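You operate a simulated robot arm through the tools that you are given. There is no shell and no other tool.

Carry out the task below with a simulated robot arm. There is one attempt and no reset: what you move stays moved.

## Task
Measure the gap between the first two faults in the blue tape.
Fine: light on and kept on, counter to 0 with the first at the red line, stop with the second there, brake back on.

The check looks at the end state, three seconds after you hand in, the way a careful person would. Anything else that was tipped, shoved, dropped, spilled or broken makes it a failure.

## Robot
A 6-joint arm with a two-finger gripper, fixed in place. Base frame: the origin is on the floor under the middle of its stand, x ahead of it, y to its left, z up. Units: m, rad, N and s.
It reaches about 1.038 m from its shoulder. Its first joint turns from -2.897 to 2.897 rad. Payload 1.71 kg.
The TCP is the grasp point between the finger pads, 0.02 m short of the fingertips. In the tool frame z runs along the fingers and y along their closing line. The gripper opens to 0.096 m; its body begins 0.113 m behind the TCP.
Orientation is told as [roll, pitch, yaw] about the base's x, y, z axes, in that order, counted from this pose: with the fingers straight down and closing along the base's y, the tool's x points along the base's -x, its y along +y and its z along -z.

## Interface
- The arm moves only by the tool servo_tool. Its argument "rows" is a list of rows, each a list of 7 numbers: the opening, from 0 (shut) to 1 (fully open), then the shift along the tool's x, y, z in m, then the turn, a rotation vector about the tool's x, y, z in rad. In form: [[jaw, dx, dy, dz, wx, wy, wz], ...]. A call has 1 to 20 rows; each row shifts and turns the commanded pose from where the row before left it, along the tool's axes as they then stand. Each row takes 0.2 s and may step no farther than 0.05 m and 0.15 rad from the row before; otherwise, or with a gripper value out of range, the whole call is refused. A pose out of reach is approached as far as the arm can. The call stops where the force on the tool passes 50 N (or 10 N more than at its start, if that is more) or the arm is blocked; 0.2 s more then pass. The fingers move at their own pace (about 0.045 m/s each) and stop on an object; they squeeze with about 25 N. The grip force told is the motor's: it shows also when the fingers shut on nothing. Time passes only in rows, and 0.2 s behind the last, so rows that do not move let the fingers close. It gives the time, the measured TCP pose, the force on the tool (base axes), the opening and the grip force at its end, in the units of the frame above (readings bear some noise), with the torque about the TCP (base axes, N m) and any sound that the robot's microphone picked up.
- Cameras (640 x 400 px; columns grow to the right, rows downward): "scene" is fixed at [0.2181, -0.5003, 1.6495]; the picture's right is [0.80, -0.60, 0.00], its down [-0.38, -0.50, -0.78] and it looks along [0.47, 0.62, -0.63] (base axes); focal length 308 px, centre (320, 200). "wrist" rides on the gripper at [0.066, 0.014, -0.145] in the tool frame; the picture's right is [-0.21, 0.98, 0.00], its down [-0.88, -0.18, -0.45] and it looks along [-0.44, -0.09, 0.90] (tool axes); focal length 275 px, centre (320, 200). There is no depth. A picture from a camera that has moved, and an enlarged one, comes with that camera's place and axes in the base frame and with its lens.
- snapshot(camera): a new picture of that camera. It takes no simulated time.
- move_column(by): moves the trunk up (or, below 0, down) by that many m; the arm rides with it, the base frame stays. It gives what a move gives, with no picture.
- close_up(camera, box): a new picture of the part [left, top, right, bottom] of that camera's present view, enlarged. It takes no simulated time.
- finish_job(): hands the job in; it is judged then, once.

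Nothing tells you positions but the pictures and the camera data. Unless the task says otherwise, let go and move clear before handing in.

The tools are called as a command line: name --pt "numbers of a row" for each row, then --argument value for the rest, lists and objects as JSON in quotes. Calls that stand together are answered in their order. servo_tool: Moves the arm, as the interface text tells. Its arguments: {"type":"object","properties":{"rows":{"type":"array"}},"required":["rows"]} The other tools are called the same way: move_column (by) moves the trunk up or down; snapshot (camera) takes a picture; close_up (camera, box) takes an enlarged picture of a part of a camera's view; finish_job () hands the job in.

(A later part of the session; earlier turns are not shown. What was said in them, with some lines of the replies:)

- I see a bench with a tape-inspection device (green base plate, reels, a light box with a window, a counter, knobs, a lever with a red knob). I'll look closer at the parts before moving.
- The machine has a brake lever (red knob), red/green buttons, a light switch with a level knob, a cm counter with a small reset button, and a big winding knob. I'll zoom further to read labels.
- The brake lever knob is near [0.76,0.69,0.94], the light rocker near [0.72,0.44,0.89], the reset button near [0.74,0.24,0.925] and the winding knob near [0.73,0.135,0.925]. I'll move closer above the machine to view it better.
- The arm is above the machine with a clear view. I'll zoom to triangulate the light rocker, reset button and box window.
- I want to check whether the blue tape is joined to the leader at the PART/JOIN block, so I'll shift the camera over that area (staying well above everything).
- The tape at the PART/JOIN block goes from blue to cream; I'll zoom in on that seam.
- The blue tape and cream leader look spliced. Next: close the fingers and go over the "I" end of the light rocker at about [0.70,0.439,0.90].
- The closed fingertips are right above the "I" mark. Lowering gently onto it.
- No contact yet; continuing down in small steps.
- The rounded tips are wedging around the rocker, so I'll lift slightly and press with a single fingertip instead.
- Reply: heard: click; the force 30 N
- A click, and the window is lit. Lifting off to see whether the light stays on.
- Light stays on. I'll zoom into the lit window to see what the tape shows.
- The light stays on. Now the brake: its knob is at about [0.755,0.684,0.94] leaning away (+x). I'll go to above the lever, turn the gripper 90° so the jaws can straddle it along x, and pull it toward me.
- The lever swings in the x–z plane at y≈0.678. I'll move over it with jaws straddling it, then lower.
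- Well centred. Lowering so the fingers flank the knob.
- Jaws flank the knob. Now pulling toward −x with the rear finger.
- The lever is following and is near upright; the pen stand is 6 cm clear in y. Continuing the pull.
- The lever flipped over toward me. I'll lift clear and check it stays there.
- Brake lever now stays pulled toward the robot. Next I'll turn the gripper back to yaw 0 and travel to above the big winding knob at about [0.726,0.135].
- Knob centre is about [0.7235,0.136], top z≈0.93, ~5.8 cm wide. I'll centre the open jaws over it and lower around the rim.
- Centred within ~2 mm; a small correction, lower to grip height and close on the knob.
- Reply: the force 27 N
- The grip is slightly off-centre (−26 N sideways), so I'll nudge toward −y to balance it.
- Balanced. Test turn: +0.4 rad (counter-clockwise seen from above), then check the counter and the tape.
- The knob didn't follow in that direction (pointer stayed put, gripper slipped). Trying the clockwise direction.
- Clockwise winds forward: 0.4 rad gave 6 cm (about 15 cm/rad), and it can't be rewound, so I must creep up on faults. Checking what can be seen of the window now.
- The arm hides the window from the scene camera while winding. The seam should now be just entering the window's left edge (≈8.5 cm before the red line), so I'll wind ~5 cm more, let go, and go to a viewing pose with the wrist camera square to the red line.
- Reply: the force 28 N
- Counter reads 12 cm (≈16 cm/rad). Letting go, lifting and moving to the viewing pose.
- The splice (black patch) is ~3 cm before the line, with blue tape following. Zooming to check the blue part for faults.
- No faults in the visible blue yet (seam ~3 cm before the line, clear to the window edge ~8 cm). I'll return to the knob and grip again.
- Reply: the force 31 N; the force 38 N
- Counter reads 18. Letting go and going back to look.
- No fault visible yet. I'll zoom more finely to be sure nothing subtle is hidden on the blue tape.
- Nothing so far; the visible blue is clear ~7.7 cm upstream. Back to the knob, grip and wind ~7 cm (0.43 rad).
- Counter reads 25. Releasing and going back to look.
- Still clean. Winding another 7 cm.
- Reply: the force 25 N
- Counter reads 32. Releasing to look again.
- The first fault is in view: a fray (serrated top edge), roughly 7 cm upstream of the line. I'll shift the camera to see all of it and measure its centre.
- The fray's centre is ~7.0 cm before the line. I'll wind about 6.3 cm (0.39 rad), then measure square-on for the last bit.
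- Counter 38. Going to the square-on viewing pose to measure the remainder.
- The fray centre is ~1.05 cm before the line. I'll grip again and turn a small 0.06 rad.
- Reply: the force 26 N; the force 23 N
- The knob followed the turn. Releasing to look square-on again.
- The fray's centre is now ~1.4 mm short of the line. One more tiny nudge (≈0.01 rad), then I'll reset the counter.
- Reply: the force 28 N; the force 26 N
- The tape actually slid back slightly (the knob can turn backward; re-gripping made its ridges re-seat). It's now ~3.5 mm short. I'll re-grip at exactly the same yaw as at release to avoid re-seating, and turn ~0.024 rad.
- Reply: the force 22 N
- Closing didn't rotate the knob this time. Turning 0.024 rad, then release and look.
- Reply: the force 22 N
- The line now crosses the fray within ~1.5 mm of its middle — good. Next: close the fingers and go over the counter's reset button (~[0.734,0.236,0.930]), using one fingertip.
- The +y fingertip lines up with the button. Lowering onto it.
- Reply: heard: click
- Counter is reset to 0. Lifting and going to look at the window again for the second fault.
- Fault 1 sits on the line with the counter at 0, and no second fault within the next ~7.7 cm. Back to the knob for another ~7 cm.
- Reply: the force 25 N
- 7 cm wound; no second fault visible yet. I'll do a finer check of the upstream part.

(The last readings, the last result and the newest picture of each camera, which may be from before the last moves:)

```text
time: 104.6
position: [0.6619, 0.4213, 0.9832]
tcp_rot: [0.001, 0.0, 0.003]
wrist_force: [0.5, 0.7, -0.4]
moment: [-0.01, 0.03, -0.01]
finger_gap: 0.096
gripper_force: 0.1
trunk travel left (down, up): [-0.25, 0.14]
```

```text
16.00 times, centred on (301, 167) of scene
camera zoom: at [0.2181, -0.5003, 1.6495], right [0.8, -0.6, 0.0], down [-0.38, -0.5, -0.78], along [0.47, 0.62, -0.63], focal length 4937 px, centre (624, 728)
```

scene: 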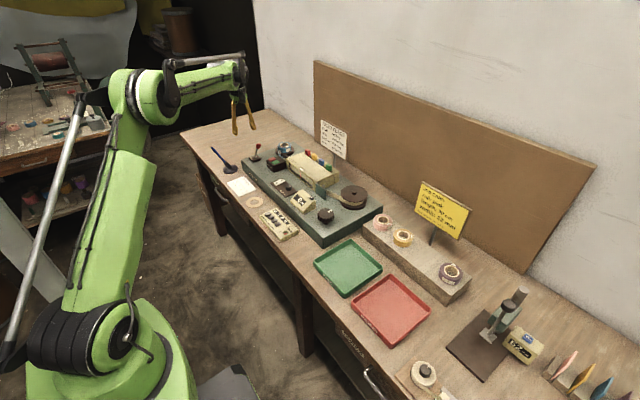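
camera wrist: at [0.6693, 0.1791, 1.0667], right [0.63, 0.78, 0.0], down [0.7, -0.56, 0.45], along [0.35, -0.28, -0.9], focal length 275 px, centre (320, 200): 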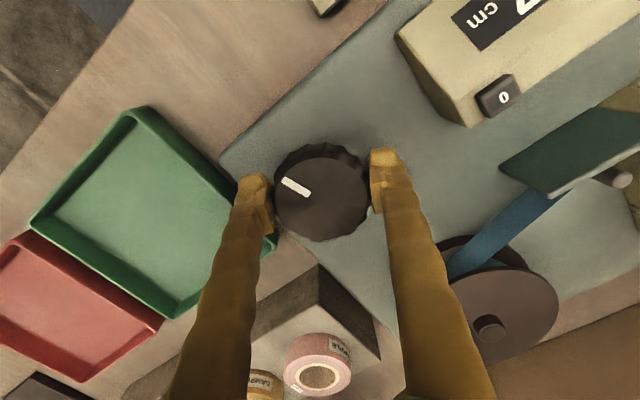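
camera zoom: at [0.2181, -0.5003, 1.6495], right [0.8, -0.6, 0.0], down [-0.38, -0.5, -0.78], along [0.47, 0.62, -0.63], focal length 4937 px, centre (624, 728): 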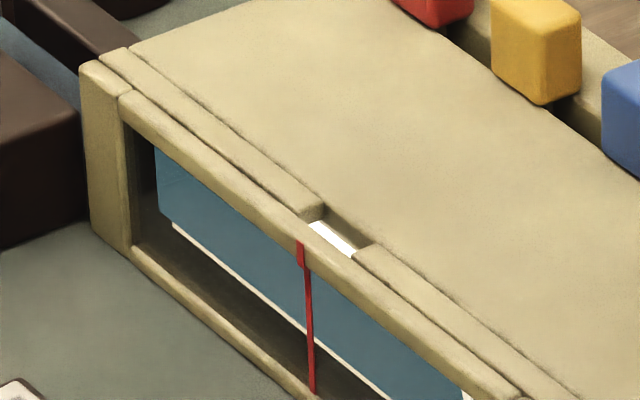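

Clear. Next cycle: re-grip (matching the ridge spacing) and wind another ~7 cm, then look.

servo_tool --pt "1 -0.0088 -0.0405 -0.005 0 0 0" --pt "1 -0.0088 -0.0405 -0.005 0 0 0" --pt "1 -0.0088 -0.0405 0 0 0 0" --pt "1 -0.0088 -0.0405 0 0 0 0" --pt "1 -0.0088 -0.0405 0 0 0 0" --pt "1 -0.0088 -0.0405 0 0 0 0" --pt "1 -0.0088 -0.0405 0 0 0 0" --pt "1 0 0 0 0 0 0.083" --pt "1 0 0 0.036 0 0 0" --pt "1 0 0 0.034 0 0 0" --pt "1 0 0 0 0 0 0" --pt "0 0 0 0 0 0 0" --pt "0 0 0 0 0 0 0" --pt "0 0 0 0 0 0 0" --pt "0 0 0 0 0 0 0"

servo_tool --pt "0 0 0 0 0 0 0.088" --pt "0 0 0 0 0 0 0.088" --pt "0 0 0 0 0 0 0.088" --pt "0 0 0 0 0 0 0.088" --pt "0 0 0 0 0 0 0.088" --pt "0 0 0 0 0 0 0"

servo_tool --pt "1 0 0 0 0 0 0" --pt "1 0 0 0 0 0 0" --pt "1 0 0 0 0 0 0" --pt "1 0 0 -0.035 0 0 0" --pt "1 0 0 -0.035 0 0 0" --pt "1 0 0 0 0 0 -0.1307" --pt "1 0 0 0 0 0 -0.1307" --pt "1 0 0 0 0 0 -0.1307" --pt "1 0 0 0 0 0 -0.1309" --pt "1 0.0088 0.0405 0 0 0 0" --pt "1 0.0088 0.0405 0 0 0 0" --pt "1 0.0088 0.0405 0 0 0 0" --pt "1 0.0088 0.0405 0 0 0 0" --pt "1 0.0088 0.0405 0 0 0 0" --pt "1 0.0088 0.0405 0 0 0 0" --pt "1 0.0088 0.0405 0.01 0 0 0" --pt "1 0 0 0 0 0 0"

close_up --camera "wrist" --box '[230, 220, 430, 340]'

close_up --camera "scene" --box '[280, 150, 350, 210]'

close_up --camera "scene" --box '[292, 158, 310, 176]'

```text
time: 107.8
position: [0.7222, 0.135, 0.9236]
tcp_rot: [0.0, 0.0, -0.08]
wrist_force: [-0.6, 15.5, 4.9]
moment: [0.16, 0.05, 0.05]
finger_gap: 0.0582
gripper_force: 35.1
trunk travel left (down, up): [-0.25, 0.14]
```

```text
time: 109.2
position: [0.7226, 0.1359, 0.9235]
tcp_rot: [0.0, -0.003, -0.521]
wrist_force: [4.0, 11.8, 18.8]
moment: [-0.07, -0.01, 0.06]
finger_gap: 0.0582
gripper_force: 34.7
trunk travel left (down, up): [-0.25, 0.14]
```

```text
time: 112.8
position: [0.6599, 0.4188, 0.9845]
tcp_rot: [0.0, 0.0, 0.002]
wrist_force: [0.6, -0.1, -1.0]
moment: [-0.03, 0.02, 0.0]
finger_gap: 0.0961
gripper_force: 0.1
trunk travel left (down, up): [-0.25, 0.14]
```

```text
3.20 times, centred on (330, 280) of wrist
camera zoom: at [0.5936, 0.4334, 1.1285], right [0.2, 0.98, 0.0], down [0.88, -0.18, 0.45], along [0.44, -0.09, -0.9], focal length 881 px, centre (288, -56)
```

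zoom: 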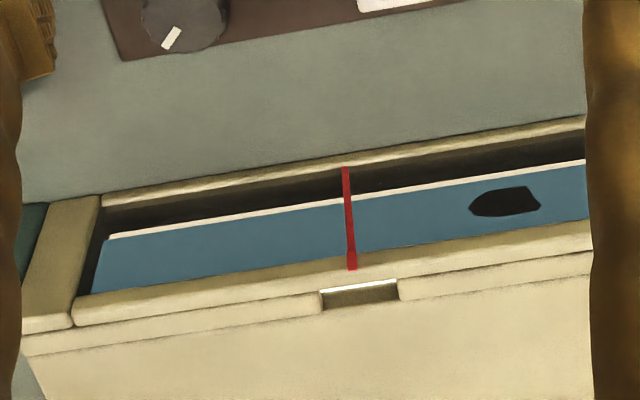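

```text
6.67 times, centred on (315, 180) of scene
camera zoom: at [0.2181, -0.5003, 1.6495], right [0.8, -0.6, 0.0], down [-0.38, -0.5, -0.78], along [0.47, 0.62, -0.63], focal length 2057 px, centre (353, 333)
```

zoom: 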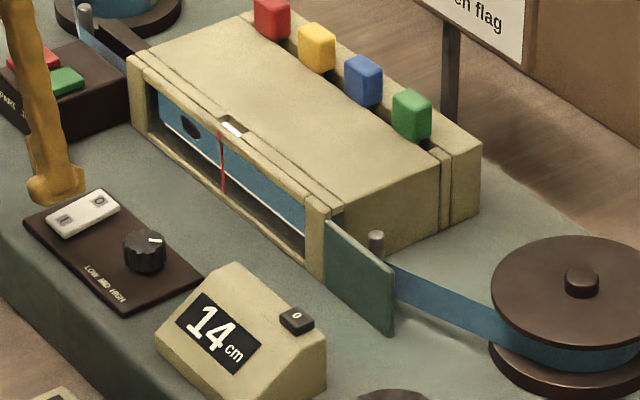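

```text
16.00 times, centred on (301, 167) of scene
camera zoom: at [0.2181, -0.5003, 1.6495], right [0.8, -0.6, 0.0], down [-0.38, -0.5, -0.78], along [0.47, 0.62, -0.63], focal length 4937 px, centre (624, 728)
```

zoom: 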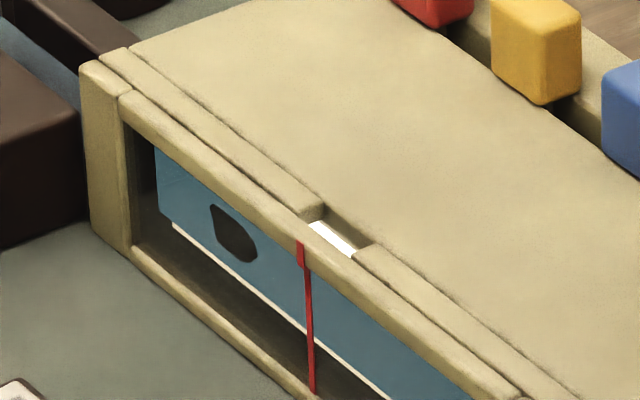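

The second fault is a dark stain, centre ~5.1 cm before the line (counter 14). I'll wind 0.30 rad (~4.8 cm), then measure square-on.

servo_tool --pt "1 -0.0088 -0.0405 -0.005 0 0 0" --pt "1 -0.0088 -0.0405 -0.005 0 0 0" --pt "1 -0.0088 -0.0405 0 0 0 0" --pt "1 -0.0088 -0.0405 0 0 0 0" --pt "1 -0.0088 -0.0405 0 0 0 0" --pt "1 -0.0088 -0.0405 0 0 0 0" --pt "1 -0.0088 -0.0405 0 0 0 0" --pt "1 0 0 0 0 0 0.1303" --pt "1 0 0 0.036 0 0 0" --pt "1 0 0 0.034 0 0 0" --pt "1 0 0 0 0 0 0" --pt "0 0 0 0 0 0 0" --pt "0 0 0 0 0 0 0" --pt "0 0 0 0 0 0 0" --pt "0 0 0 0 0 0 0"

servo_tool --pt "0 0 0 0 0 0 0.075" --pt "0 0 0 0 0 0 0.075" --pt "0 0 0 0 0 0 0.075" --pt "0 0 0 0 0 0 0.075" --pt "0 0 0 0 0 0 0"

servo_tool --pt "1 0 0 0 0 0 0" --pt "1 0 0 0 0 0 0" --pt "1 0 0 0 0 0 0" --pt "1 0 0 -0.035 0 0 0" --pt "1 0 0 -0.035 0 0 0" --pt "1 0 0 0 0 0 -0.1434" --pt "1 0 0 0 0 0 -0.1434" --pt "1 0 0 0 0 0 -0.1435" --pt "1 0.0105 0.0437 0 0 0 0" --pt "1 0.0105 0.0437 0 0 0 0" --pt "1 0.0105 0.0437 0 0 0 0" --pt "1 0.0105 0.0437 0 0 0 0" --pt "1 0.0105 0.0437 0 0 0 0" --pt "1 0.0105 0.0437 0.01 0 0 0" --pt "1 0 0 0 0 0 0" --pt "1 0 0 0 0 0 0"

close_up --camera "wrist" --box '[345, 260, 395, 295]'

close_up --camera "scene" --box '[280, 150, 350, 210]'

```text
time: 116.0
position: [0.7207, 0.1348, 0.9216]
tcp_rot: [-0.001, 0.0, -0.128]
wrist_force: [-2.2, 0.3, -1.2]
moment: [-0.03, 0.01, -0.01]
finger_gap: 0.059
gripper_force: 35.0
trunk travel left (down, up): [-0.25, 0.14]
```

```text
time: 117.2
position: [0.7226, 0.1354, 0.9226]
tcp_rot: [0.001, 0.0, -0.429]
wrist_force: [-11.7, 11.0, -10.4]
moment: [-0.11, 0.08, -0.03]
finger_gap: 0.0585
gripper_force: 35.0
trunk travel left (down, up): [-0.25, 0.14]
```

```text
time: 120.6
position: [0.6573, 0.3989, 0.9842]
tcp_rot: [-0.001, -0.001, 0.002]
wrist_force: [-0.6, 0.4, -0.3]
moment: [-0.03, 0.01, 0.04]
finger_gap: 0.0957
gripper_force: 0.0
trunk travel left (down, up): [-0.25, 0.14]
```

```text
11.43 times, centred on (370, 278) of wrist
camera zoom: at [0.5906, 0.4129, 1.129], right [0.2, 0.98, 0.0], down [0.88, -0.18, 0.45], along [0.44, -0.09, -0.9], focal length 3146 px, centre (-251, -686)
```

zoom: 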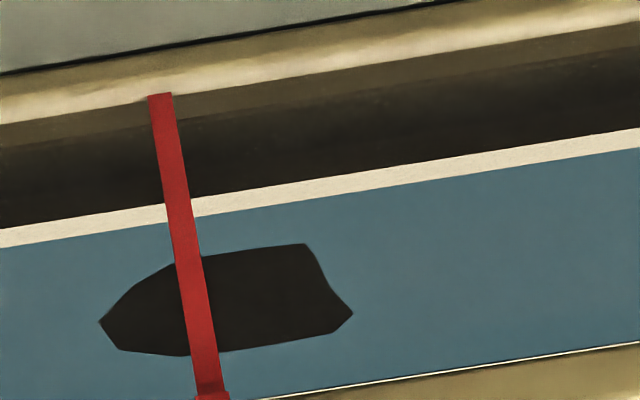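

```text
6.67 times, centred on (315, 180) of scene
camera zoom: at [0.2181, -0.5003, 1.6495], right [0.8, -0.6, 0.0], down [-0.38, -0.5, -0.78], along [0.47, 0.62, -0.63], focal length 2057 px, centre (353, 333)
```

zoom: 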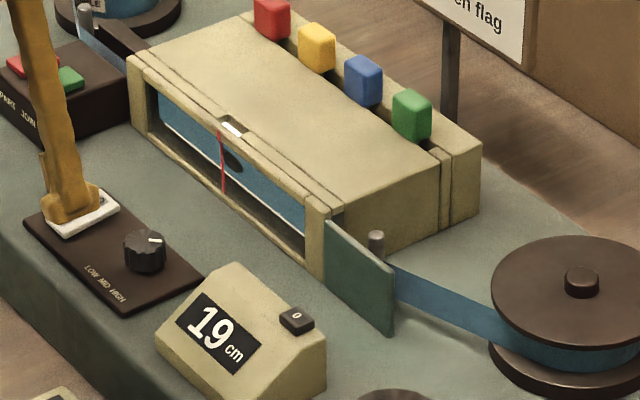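

Counter 19; stain centre is ~2.7 mm short of the line. One fine nudge of ~0.018 rad, gripping at the same yaw as at release.

servo_tool --pt "1 -0.0105 -0.0437 -0.005 0 0 0" --pt "1 -0.0105 -0.0437 -0.005 0 0 0" --pt "1 -0.0105 -0.0437 0 0 0 0" --pt "1 -0.0105 -0.0437 0 0 0 0" --pt "1 -0.0105 -0.0437 0 0 0 0" --pt "1 -0.0105 -0.0437 0 0 0 0" --pt "1 0 0 0 0 0 0.1434" --pt "1 0 0 0 0 0 0.1434" --pt "1 0 0 0 0 0 0.1435" --pt "1 0 0 0.036 0 0 0" --pt "1 0 0 0.034 0 0 0" --pt "1 0 0 0 0 0 0" --pt "0 0 0 0 0 0 0" --pt "0 0 0 0 0 0 0" --pt "0 0 0 0 0 0 0" --pt "0 0 0 0 0 0 0"

servo_tool --pt "0 0 0 0 0 0 0.009" --pt "0 0 0 0 0 0 0.009" --pt "0 0 0 0 0 0 0" --pt "0 0 0 0 0 0 0"

servo_tool --pt "1 0 0 0 0 0 0" --pt "1 0 0 0 0 0 0" --pt "1 0 0 0 0 0 0" --pt "1 0 0 -0.035 0 0 0" --pt "1 0 0 -0.035 0 0 0" --pt "1 0 0 0 0 0 -0.1494" --pt "1 0 0 0 0 0 -0.1494" --pt "1 0 0 0 0 0 -0.1495" --pt "1 0.0105 0.0437 0 0 0 0" --pt "1 0.0105 0.0437 0 0 0 0" --pt "1 0.0105 0.0437 0 0 0 0" --pt "1 0.0105 0.0437 0 0 0 0" --pt "1 0.0105 0.0437 0 0 0 0" --pt "1 0.0105 0.0437 0.01 0 0 0" --pt "1 0 0 0 0 0 0" --pt "1 0 0 0 0 0 0"

close_up --camera "wrist" --box '[345, 260, 395, 295]'

close_up --camera "scene" --box '[280, 150, 350, 210]'

```text
time: 124.0
position: [0.7224, 0.1358, 0.9238]
tcp_rot: [0.002, -0.001, -0.427]
wrist_force: [22.0, 32.4, 18.4]
moment: [0.52, 0.05, 0.11]
finger_gap: 0.0581
gripper_force: 35.1
trunk travel left (down, up): [-0.25, 0.14]
```

```text
time: 125.0
position: [0.7213, 0.1363, 0.9225]
tcp_rot: [0.0, -0.003, -0.446]
wrist_force: [30.7, 29.3, 31.4]
moment: [0.42, -0.16, 0.09]
finger_gap: 0.0584
gripper_force: 34.8
trunk travel left (down, up): [-0.25, 0.14]
```

```text
time: 128.4
position: [0.6587, 0.396, 0.9844]
tcp_rot: [0.001, -0.001, 0.001]
wrist_force: [-0.2, 0.5, 0.8]
moment: [-0.01, -0.01, 0.01]
finger_gap: 0.0961
gripper_force: 0.0
trunk travel left (down, up): [-0.25, 0.14]
```

```text
11.43 times, centred on (370, 278) of wrist
camera zoom: at [0.5933, 0.4101, 1.1281], right [0.2, 0.98, 0.0], down [0.88, -0.18, 0.45], along [0.44, -0.09, -0.9], focal length 3146 px, centre (-251, -686)
```

zoom: 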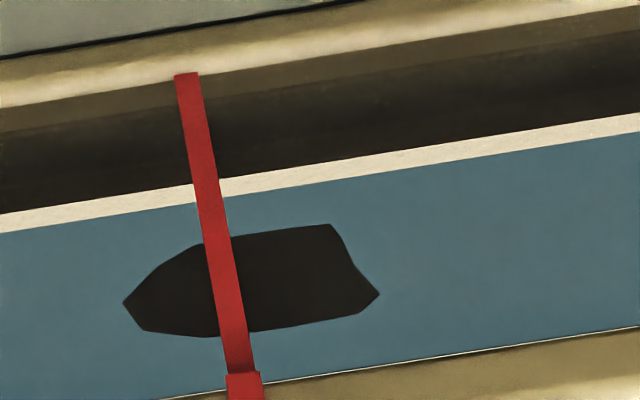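

```text
6.67 times, centred on (315, 180) of scene
camera zoom: at [0.2181, -0.5003, 1.6495], right [0.8, -0.6, 0.0], down [-0.38, -0.5, -0.78], along [0.47, 0.62, -0.63], focal length 2057 px, centre (353, 333)
```

zoom: 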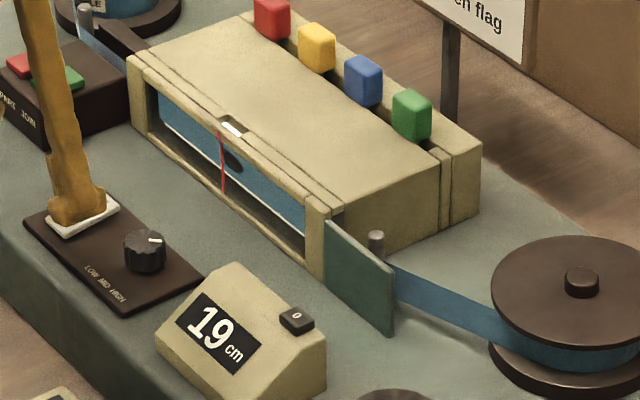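

It barely moved (the off-centre grip absorbed it). I'll repeat, re-centring the grip to null the side force before turning ~0.024 rad.

servo_tool --pt "1 -0.0105 -0.0435 -0.005 0 0 0" --pt "1 -0.0105 -0.0435 -0.005 0 0 0" --pt "1 -0.0105 -0.0435 0 0 0 0" --pt "1 -0.0105 -0.0435 0 0 0 0" --pt "1 -0.0105 -0.0435 0 0 0 0" --pt "1 -0.0105 -0.0435 0 0 0 0" --pt "1 0 0 0 0 0 0.1494" --pt "1 0 0 0 0 0 0.1494" --pt "1 0 0 0 0 0 0.1495" --pt "1 0 0 0.036 0 0 0" --pt "1 0 0 0.034 0 0 0" --pt "1 0 0 0 0 0 0" --pt "0 0 0 0 0 0 0" --pt "0 0 0 0 0 0 0" --pt "0 0 0 0 0 0 0" --pt "0 0 0 0 0 0 0"

close_up --camera "wrist" --box '[240, 120, 400, 250]'

```text
time: 131.8
position: [0.7233, 0.135, 0.9237]
tcp_rot: [0.0, 0.0, -0.448]
wrist_force: [0.3, 5.0, 0.2]
moment: [0.02, 0.0, -0.02]
finger_gap: 0.0583
gripper_force: 35.4
trunk travel left (down, up): [-0.25, 0.14]
```

```text
3.08 times, centred on (320, 185) of wrist
camera zoom: at [0.6692, 0.177, 1.0677], right [0.61, 0.79, 0.0], down [0.71, -0.54, 0.44], along [0.35, -0.27, -0.9], focal length 847 px, centre (320, 246)
```

zoom: 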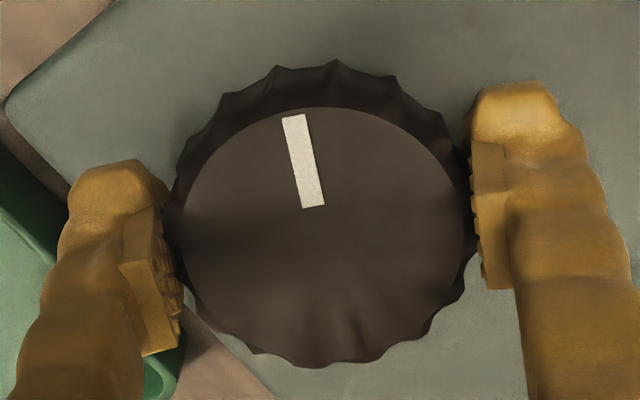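

Grip is well balanced now. Turning 0.018 rad and releasing to look.

servo_tool --pt "0 0 0 0 0 0 0.009" --pt "0 0 0 0 0 0 0.009" --pt "0 0 0 0 0 0 0" --pt "0 0 0 0 0 0 0"

close_up --camera "wrist" --box '[240, 120, 400, 250]'

servo_tool --pt "1 0 0 0 0 0 0" --pt "1 0 0 0 0 0 0" --pt "1 0 0 0 0 0 0" --pt "1 0 0 -0.035 0 0 0" --pt "1 0 0 -0.035 0 0 0" --pt "1 0 0 0 0 0 -0.1165" --pt "1 0 0 0 0 0 -0.1166" --pt "1 0 0 0 0 0 -0.1166" --pt "1 0 0 0 0 0 -0.1166" --pt "1 0.0105 0.0437 0 0 0 0" --pt "1 0.0105 0.0437 0 0 0 0" --pt "1 0.0105 0.0437 0 0 0 0" --pt "1 0.0105 0.0437 0 0 0 0" --pt "1 0.0105 0.0437 0 0 0 0" --pt "1 0.0105 0.0437 0.01 0 0 0" --pt "1 0 0 0 0 0 0" --pt "1 0 0 0 0 0 0"

close_up --camera "wrist" --box '[345, 260, 395, 295]'

close_up --camera "scene" --box '[280, 150, 350, 210]'

```text
time: 132.8
position: [0.7228, 0.1356, 0.9239]
tcp_rot: [0.0, -0.001, -0.464]
wrist_force: [20.2, 0.0, 5.6]
moment: [-0.19, -0.25, 0.03]
finger_gap: 0.0584
gripper_force: 34.8
trunk travel left (down, up): [-0.25, 0.14]
```

```text
3.08 times, centred on (320, 185) of wrist
camera zoom: at [0.6698, 0.178, 1.0677], right [0.62, 0.78, 0.0], down [0.7, -0.56, 0.45], along [0.35, -0.28, -0.9], focal length 847 px, centre (320, 246)
```

zoom: 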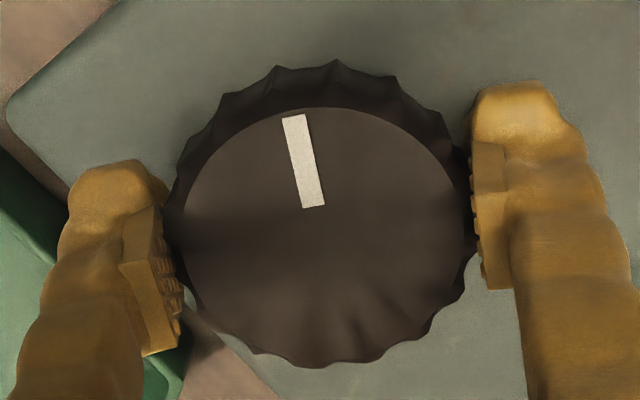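

```text
time: 136.4
position: [0.6614, 0.3997, 0.9824]
tcp_rot: [0.0, -0.001, 0.002]
wrist_force: [0.5, 0.2, 0.5]
moment: [0.01, 0.01, -0.02]
finger_gap: 0.0961
gripper_force: 0.1
trunk travel left (down, up): [-0.25, 0.14]
```

```text
11.43 times, centred on (370, 278) of wrist
camera zoom: at [0.5961, 0.414, 1.1277], right [0.2, 0.98, 0.0], down [0.88, -0.18, 0.45], along [0.44, -0.09, -0.9], focal length 3146 px, centre (-251, -686)
```

zoom: 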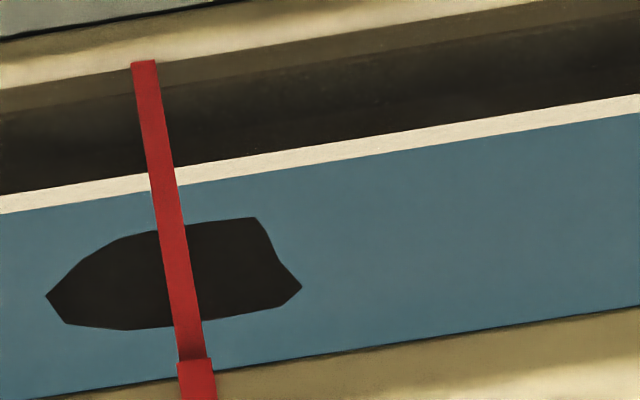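

```text
6.67 times, centred on (315, 180) of scene
camera zoom: at [0.2181, -0.5003, 1.6495], right [0.8, -0.6, 0.0], down [-0.38, -0.5, -0.78], along [0.47, 0.62, -0.63], focal length 2057 px, centre (353, 333)
```

zoom: 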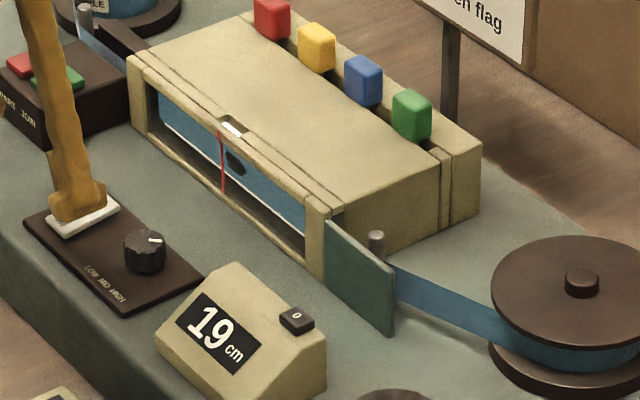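

The stain is now centred on the red line within ~0.5 mm; counter reads 19 cm, light is on. Now to put the brake back on: close the fingers, rise and go to the robot side of the lever.

servo_tool --pt "0 0 0 -0.025 0 0 0" --pt "0 0 0 -0.025 0 0 0" --pt "0 0 0.0462 0 0 0 0" --pt "0 0 0.0462 0 0 0 0" --pt "0 0 0.0462 0 0 0 0" --pt "0 0 0.0462 0 0 0 0" --pt "0 0.002 0.0462 0 0 0 0" --pt "0 0.002 0.0462 0 0 0 0" --pt "0 0 0 0 0 0 0" --pt "0 0 0 0 0 0 0"

snapshot --camera "wrist"

close_up --camera "scene" --box '[220, 110, 300, 180]'

```text
time: 138.6
position: [0.655, 0.6772, 1.0335]
tcp_rot: [0.001, 0.0, 0.003]
wrist_force: [-0.1, 0.1, 0.0]
moment: [-0.01, 0.0, 0.0]
finger_gap: 0.0
gripper_force: 25.4
trunk travel left (down, up): [-0.25, 0.14]
```

```text
taken
camera wrist: at [0.5876, 0.6913, 1.179], right [0.2, 0.98, 0.0], down [0.88, -0.18, 0.45], along [0.44, -0.09, -0.9], focal length 275 px, centre (320, 200)
```

wrist: 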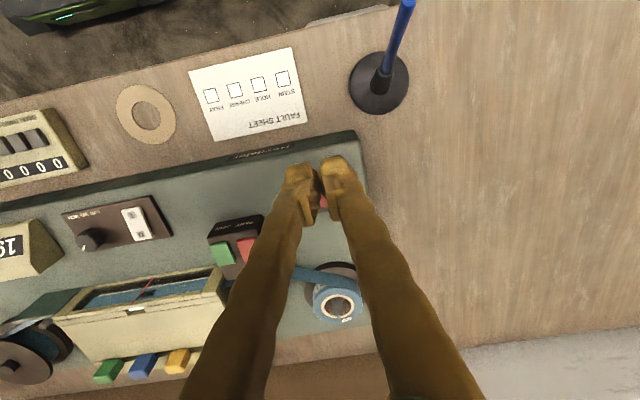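

```text
5.71 times, centred on (260, 145) of scene
camera zoom: at [0.2181, -0.5003, 1.6495], right [0.8, -0.6, 0.0], down [-0.38, -0.5, -0.78], along [0.47, 0.62, -0.63], focal length 1763 px, centre (663, 514)
```

zoom: 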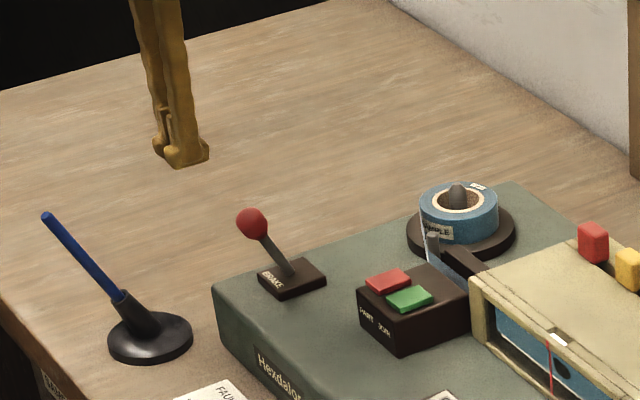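

The lever knob is at about [0.702,0.675,0.945]; my fingers are clear on its robot side. Lowering, then pushing it away (+x).

servo_tool --pt "0 0 0 0.035 0 0 0" --pt "0 0 0 0.035 0 0 0" --pt "0 0 0 0.023 0 0 0" --pt "0 0 0 0 0 0 0"

close_up --camera "scene" --box '[220, 110, 300, 180]'

close_up --camera "wrist" --box '[240, 120, 420, 280]'

```text
time: 139.6
position: [0.6569, 0.677, 0.9426]
tcp_rot: [0.0, -0.001, 0.002]
wrist_force: [0.4, 0.2, -0.5]
moment: [0.03, 0.01, 0.02]
finger_gap: 0.0
gripper_force: 24.8
trunk travel left (down, up): [-0.25, 0.14]
```

```text
5.71 times, centred on (260, 145) of scene
camera zoom: at [0.2181, -0.5003, 1.6495], right [0.8, -0.6, 0.0], down [-0.38, -0.5, -0.78], along [0.47, 0.62, -0.63], focal length 1763 px, centre (663, 514)
```

zoom: 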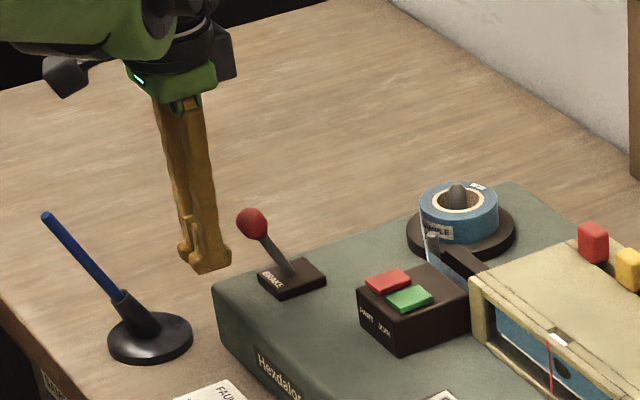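

```text
2.50 times, centred on (330, 200) of wrist
camera zoom: at [0.5906, 0.691, 1.0871], right [0.2, 0.98, 0.0], down [0.88, -0.18, 0.45], along [0.44, -0.09, -0.9], focal length 688 px, centre (295, 200)
```

zoom: 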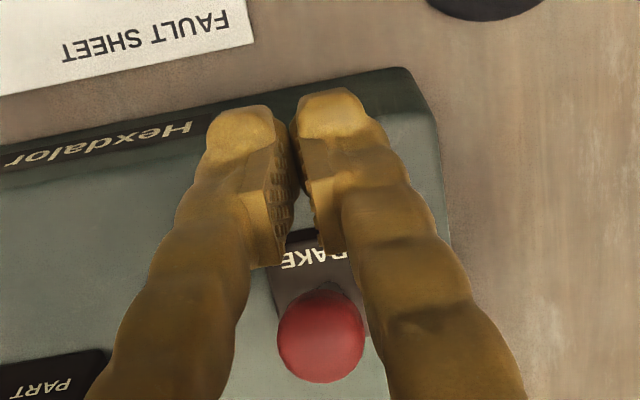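

Aligned. Pushing +x gently.

servo_tool --pt "0 -0.01 -0.002 0 0 0 0" --pt "0 -0.01 0 0 0 0 0" --pt "0 -0.008 0 0 0 0 0" --pt "0 -0.008 0 0 0 0 0" --pt "0 -0.008 0 0 0 0 0" --pt "0 -0.006 0 0 0 0 0" --pt "0 0 0 0 0 0 0"

close_up --camera "scene" --box '[220, 110, 300, 180]'

```text
time: 141.2
position: [0.7041, 0.6738, 0.9424]
tcp_rot: [0.001, -0.002, 0.0]
wrist_force: [0.8, -0.8, -0.1]
moment: [0.01, -0.02, 0.0]
finger_gap: 0.0
gripper_force: 24.8
trunk travel left (down, up): [-0.25, 0.14]
```

```text
5.71 times, centred on (260, 145) of scene
camera zoom: at [0.2181, -0.5003, 1.6495], right [0.8, -0.6, 0.0], down [-0.38, -0.5, -0.78], along [0.47, 0.62, -0.63], focal length 1763 px, centre (663, 514)
```

zoom: 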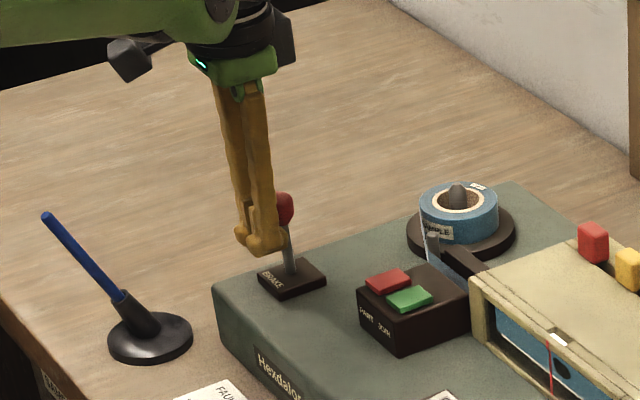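

The lever is about upright and following. Continuing the push.

servo_tool --pt "0 -0.007 0 0 0 0 0" --pt "0 -0.007 0 0 0 0 0" --pt "0 -0.006 0 0 0 0 0" --pt "0 -0.005 0 0 0 0 0" --pt "0 0 0 0 0 0 0"

close_up --camera "scene" --box '[220, 110, 300, 180]'

```text
time: 142.4
position: [0.7284, 0.6742, 0.942]
tcp_rot: [0.0, 0.0, 0.004]
wrist_force: [-20.7, 3.1, 5.0]
moment: [-0.01, 0.34, 0.04]
finger_gap: 0.0061
gripper_force: 29.5
trunk travel left (down, up): [-0.25, 0.14]
```

```text
5.71 times, centred on (260, 145) of scene
camera zoom: at [0.2181, -0.5003, 1.6495], right [0.8, -0.6, 0.0], down [-0.38, -0.5, -0.78], along [0.47, 0.62, -0.63], focal length 1763 px, centre (663, 514)
```

zoom: 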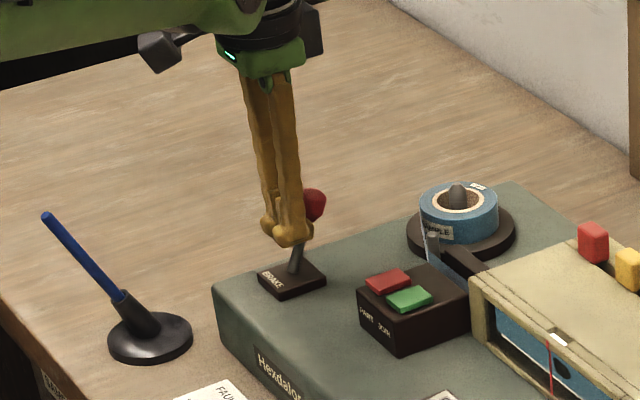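

The lever has reached its end stop (20 N). Backing off straight away from it, then lifting to check.

servo_tool --pt "0 0.012 0 0 0 0 0" --pt "0 0.02 0 0 0 0 0" --pt "0 0.03 0 0 0 0 0" --pt "0 0 0 -0.04 0 0 0" --pt "0 0.02 0 -0.04 0 0 0" --pt "0 0.03 0 -0.03 0 0 0" --pt "0 0 0 0 0 0 0"

close_up --camera "scene" --box '[235, 125, 345, 205]'

close_up --camera "scene" --box '[240, 135, 280, 170]'

snapshot --camera "wrist"

```text
time: 144.0
position: [0.6166, 0.6714, 1.0493]
tcp_rot: [-0.001, -0.003, 0.003]
wrist_force: [0.0, 0.2, 0.3]
moment: [0.02, -0.06, -0.05]
finger_gap: 0.0001
gripper_force: 29.5
trunk travel left (down, up): [-0.25, 0.14]
```

```text
5.00 times, centred on (290, 165) of scene
camera zoom: at [0.2181, -0.5003, 1.6495], right [0.8, -0.6, 0.0], down [-0.38, -0.5, -0.78], along [0.47, 0.62, -0.63], focal length 1543 px, centre (470, 375)
```

zoom: 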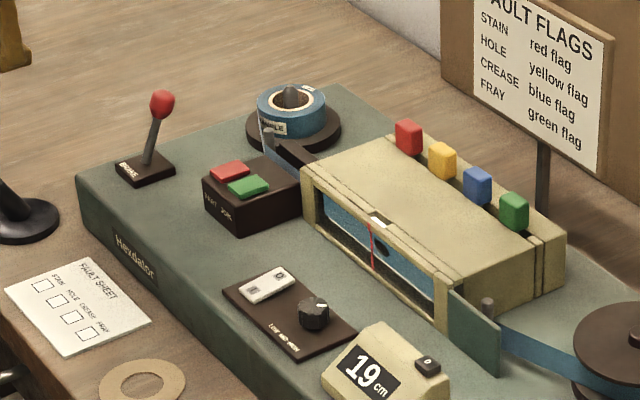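

```text
11.43 times, centred on (260, 152) of scene
camera zoom: at [0.2181, -0.5003, 1.6495], right [0.8, -0.6, 0.0], down [-0.38, -0.5, -0.78], along [0.47, 0.62, -0.63], focal length 3526 px, centre (1006, 743)
```

zoom: 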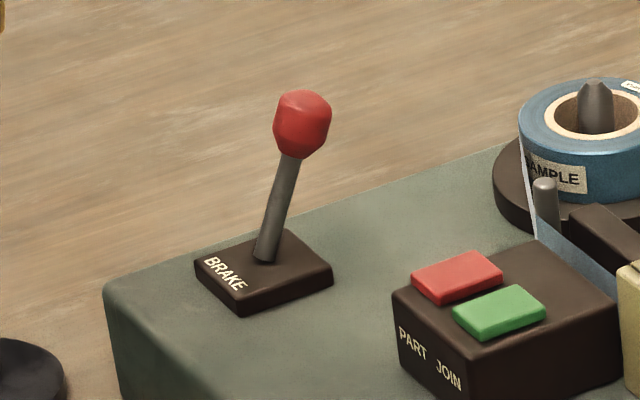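

```text
taken
camera wrist: at [0.5499, 0.6851, 1.1944], right [0.2, 0.98, 0.0], down [0.88, -0.18, 0.45], along [0.44, -0.09, -0.9], focal length 275 px, centre (320, 200)
```

wrist: 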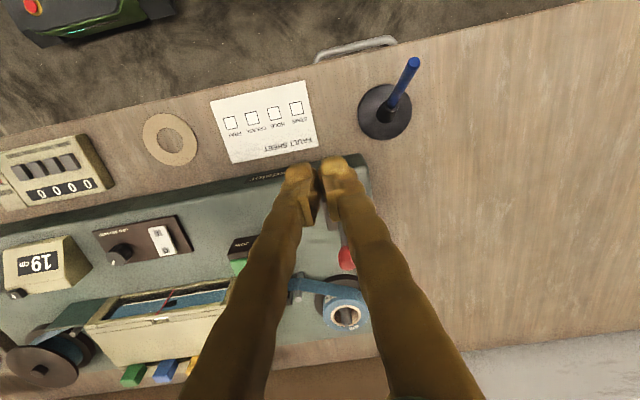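

The brake lever is back in its original position. One last square-on look at the line and stain to confirm that nothing shifted.

servo_tool --pt "1 -0.00707 -0.0455 0 0 0 0" --pt "1 -0.00707 -0.0455 0 0 0 0" --pt "1 -0.00707 -0.0455 0 0 0 0" --pt "1 -0.00707 -0.0455 0.016 0 0 0" --pt "1 -0.00707 -0.0455 0.025 0 0 0" --pt "1 -0.00707 -0.0455 0.025 0 0 0" --pt "1 0 0 0 0 0 0" --pt "1 0 0 0 0 0 0"

close_up --camera "wrist" --box '[335, 250, 405, 300]'

snapshot --camera "wrist"

```text
refused: row 5 steps farther than a row can; nothing moved
```

```text
8.00 times, centred on (370, 275) of wrist
camera zoom: at [0.5499, 0.6851, 1.1944], right [0.2, 0.98, 0.0], down [0.88, -0.18, 0.45], along [0.44, -0.09, -0.9], focal length 2202 px, centre (-80, -400)
```

zoom: 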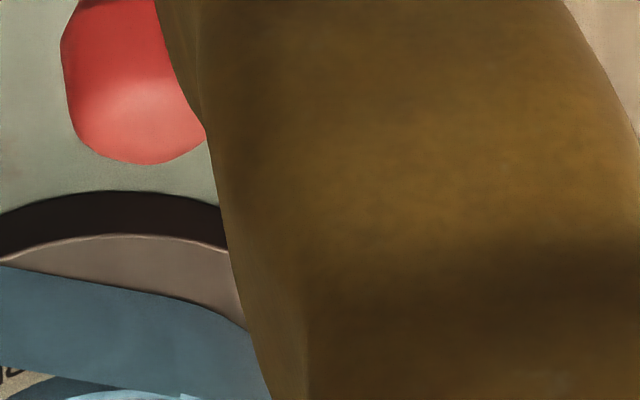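

```text
taken
camera wrist: at [0.5499, 0.6851, 1.1944], right [0.2, 0.98, 0.0], down [0.88, -0.18, 0.45], along [0.44, -0.09, -0.9], focal length 275 px, centre (320, 200)
```

wrist: 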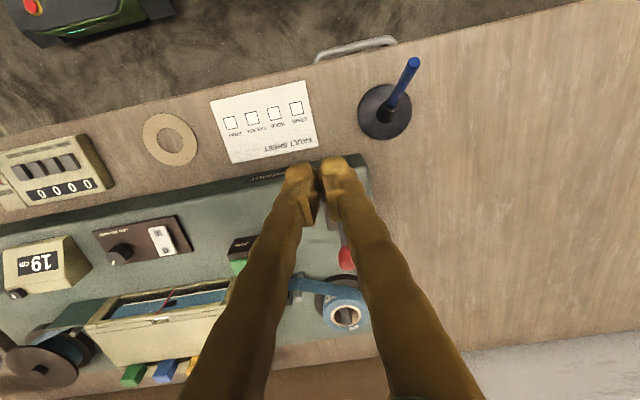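

That call was refused because a step was too long; I'll split it into smaller steps.

servo_tool --pt "1 -0.00607 -0.039 0 0 0 0" --pt "1 -0.00607 -0.039 0 0 0 0" --pt "1 -0.00607 -0.039 0 0 0 0" --pt "1 -0.00607 -0.039 0.01 0 0 0" --pt "1 -0.00607 -0.039 0.018 0 0 0" --pt "1 -0.00607 -0.039 0.018 0 0 0" --pt "1 -0.00607 -0.039 0.018 0 0 0" --pt "1 0 0 0 0 0 0" --pt "1 0 0 0 0 0 0"

close_up --camera "wrist" --box '[335, 250, 405, 300]'

snapshot --camera "wrist"

```text
time: 146.0
position: [0.6594, 0.4062, 0.9842]
tcp_rot: [0.002, 0.0, 0.002]
wrist_force: [0.5, 0.2, 0.4]
moment: [0.04, -0.02, -0.02]
finger_gap: 0.0961
gripper_force: 0.1
trunk travel left (down, up): [-0.25, 0.14]
```

```text
8.00 times, centred on (370, 275) of wrist
camera zoom: at [0.5945, 0.4206, 1.1298], right [0.2, 0.98, 0.0], down [0.88, -0.18, 0.45], along [0.44, -0.09, -0.9], focal length 2202 px, centre (-80, -400)
```

zoom: 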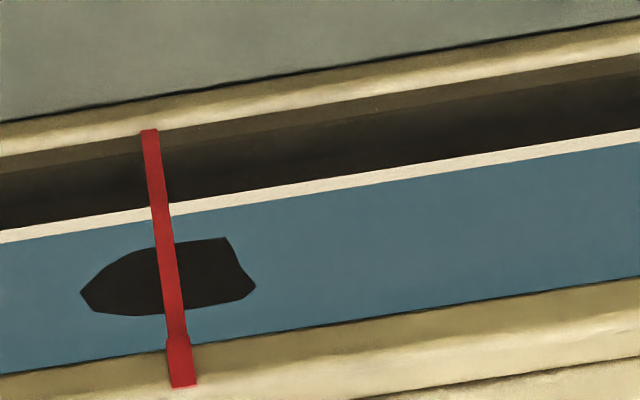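

```text
taken
camera wrist: at [0.5945, 0.4206, 1.1298], right [0.2, 0.98, 0.0], down [0.88, -0.18, 0.45], along [0.44, -0.09, -0.9], focal length 275 px, centre (320, 200)
```

wrist: 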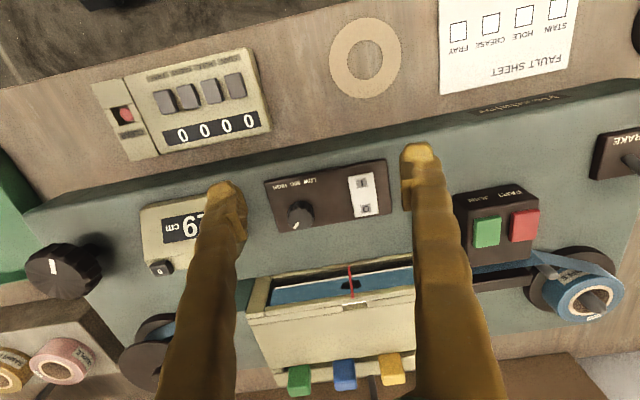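

The stain is still centred on the red line, counter shows 19 cm, light on, brake on. Retreating the arm up and away before handing in.

servo_tool --pt "1 0 0 -0.045 0 0 0" --pt "1 0 0 -0.045 0 0 0" --pt "1 0.02 0 -0.04 0 0 0" --pt "1 0.03 0 -0.035 0 0 0" --pt "1 0.035 0 -0.03 0 0 0" --pt "1 0.035 0 -0.02 0 0 0" --pt "1 0.035 0 0 0 0 0" --pt "1 0.035 0 0 0 0 0" --pt "1 0 0 0 0 0 0"

snapshot --camera "scene"

close_up --camera "scene" --box '[235, 125, 375, 235]'

close_up --camera "scene" --box '[288, 155, 320, 182]'

```text
time: 148.0
position: [0.4695, 0.4007, 1.202]
tcp_rot: [0.001, -0.001, 0.001]
wrist_force: [-0.2, -0.3, 0.5]
moment: [0.0, -0.04, -0.03]
finger_gap: 0.0957
gripper_force: 0.0
trunk travel left (down, up): [-0.25, 0.14]
```

```text
taken
```

scene: 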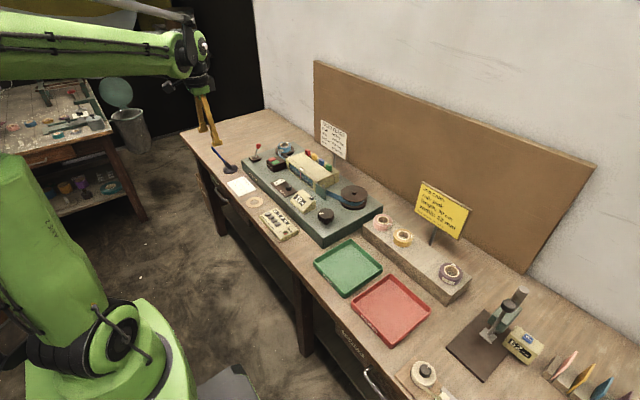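

```text
3.64 times, centred on (305, 180) of scene
camera zoom: at [0.2181, -0.5003, 1.6495], right [0.8, -0.6, 0.0], down [-0.38, -0.5, -0.78], along [0.47, 0.62, -0.63], focal length 1122 px, centre (374, 273)
```

zoom: 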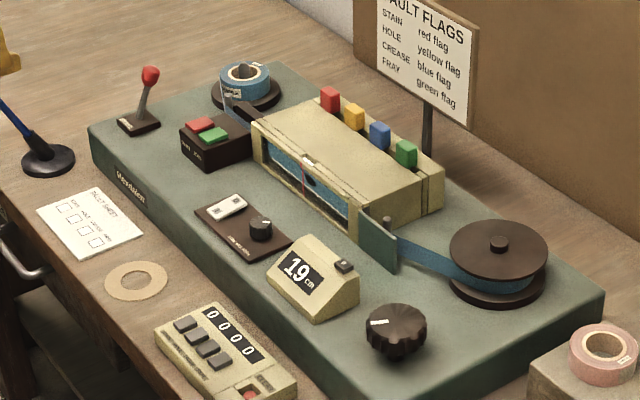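

```text
14.81 times, centred on (304, 168) of scene
camera zoom: at [0.2181, -0.5003, 1.6495], right [0.8, -0.6, 0.0], down [-0.38, -0.5, -0.78], along [0.47, 0.62, -0.63], focal length 4571 px, centre (557, 667)
```

zoom: 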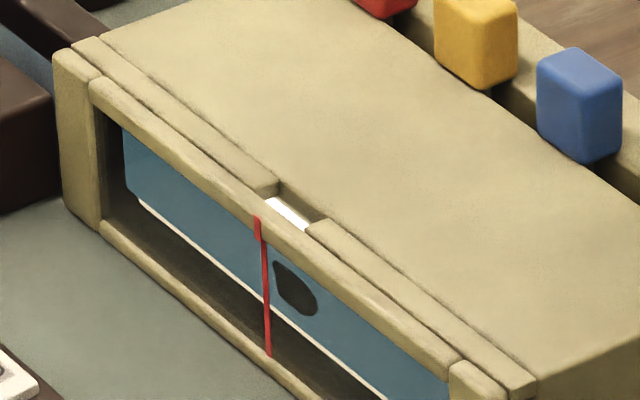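

Everything is in place: the light is on, the counter reads 19 cm with the second fault (stain) square on the red line, and the brake lever is back in its starting position. The arm is clear, so I'm handing in.

finish_job

```text
The job is handed in.
```

The gap between the first two faults in the blue tape reads **19 cm** on the counter. The job is handed in.

- **Faults:** the first is a frayed edge and the second is a dark stain. I treated the black patch at the splice as the join, not a fault.
- **Zero point:** I reset the counter to 0 with the fray about 1.5 mm short of the red line, measured square-on.
- **End point:** the stain's centre is within about 0.5 mm of the line. I checked this again after setting the brake.
- **Light:** it has stayed on since I switched it on.
- **Brake:** the lever is back in its starting position, leaning away from the robot. I took that position as "on"; the lever isn't marked on or off.

While I lined up the first fault the tape slipped back a few millimetres. I corrected that before resetting the counter. The arm is clear of the bench, and I saw nothing else moved or knocked.
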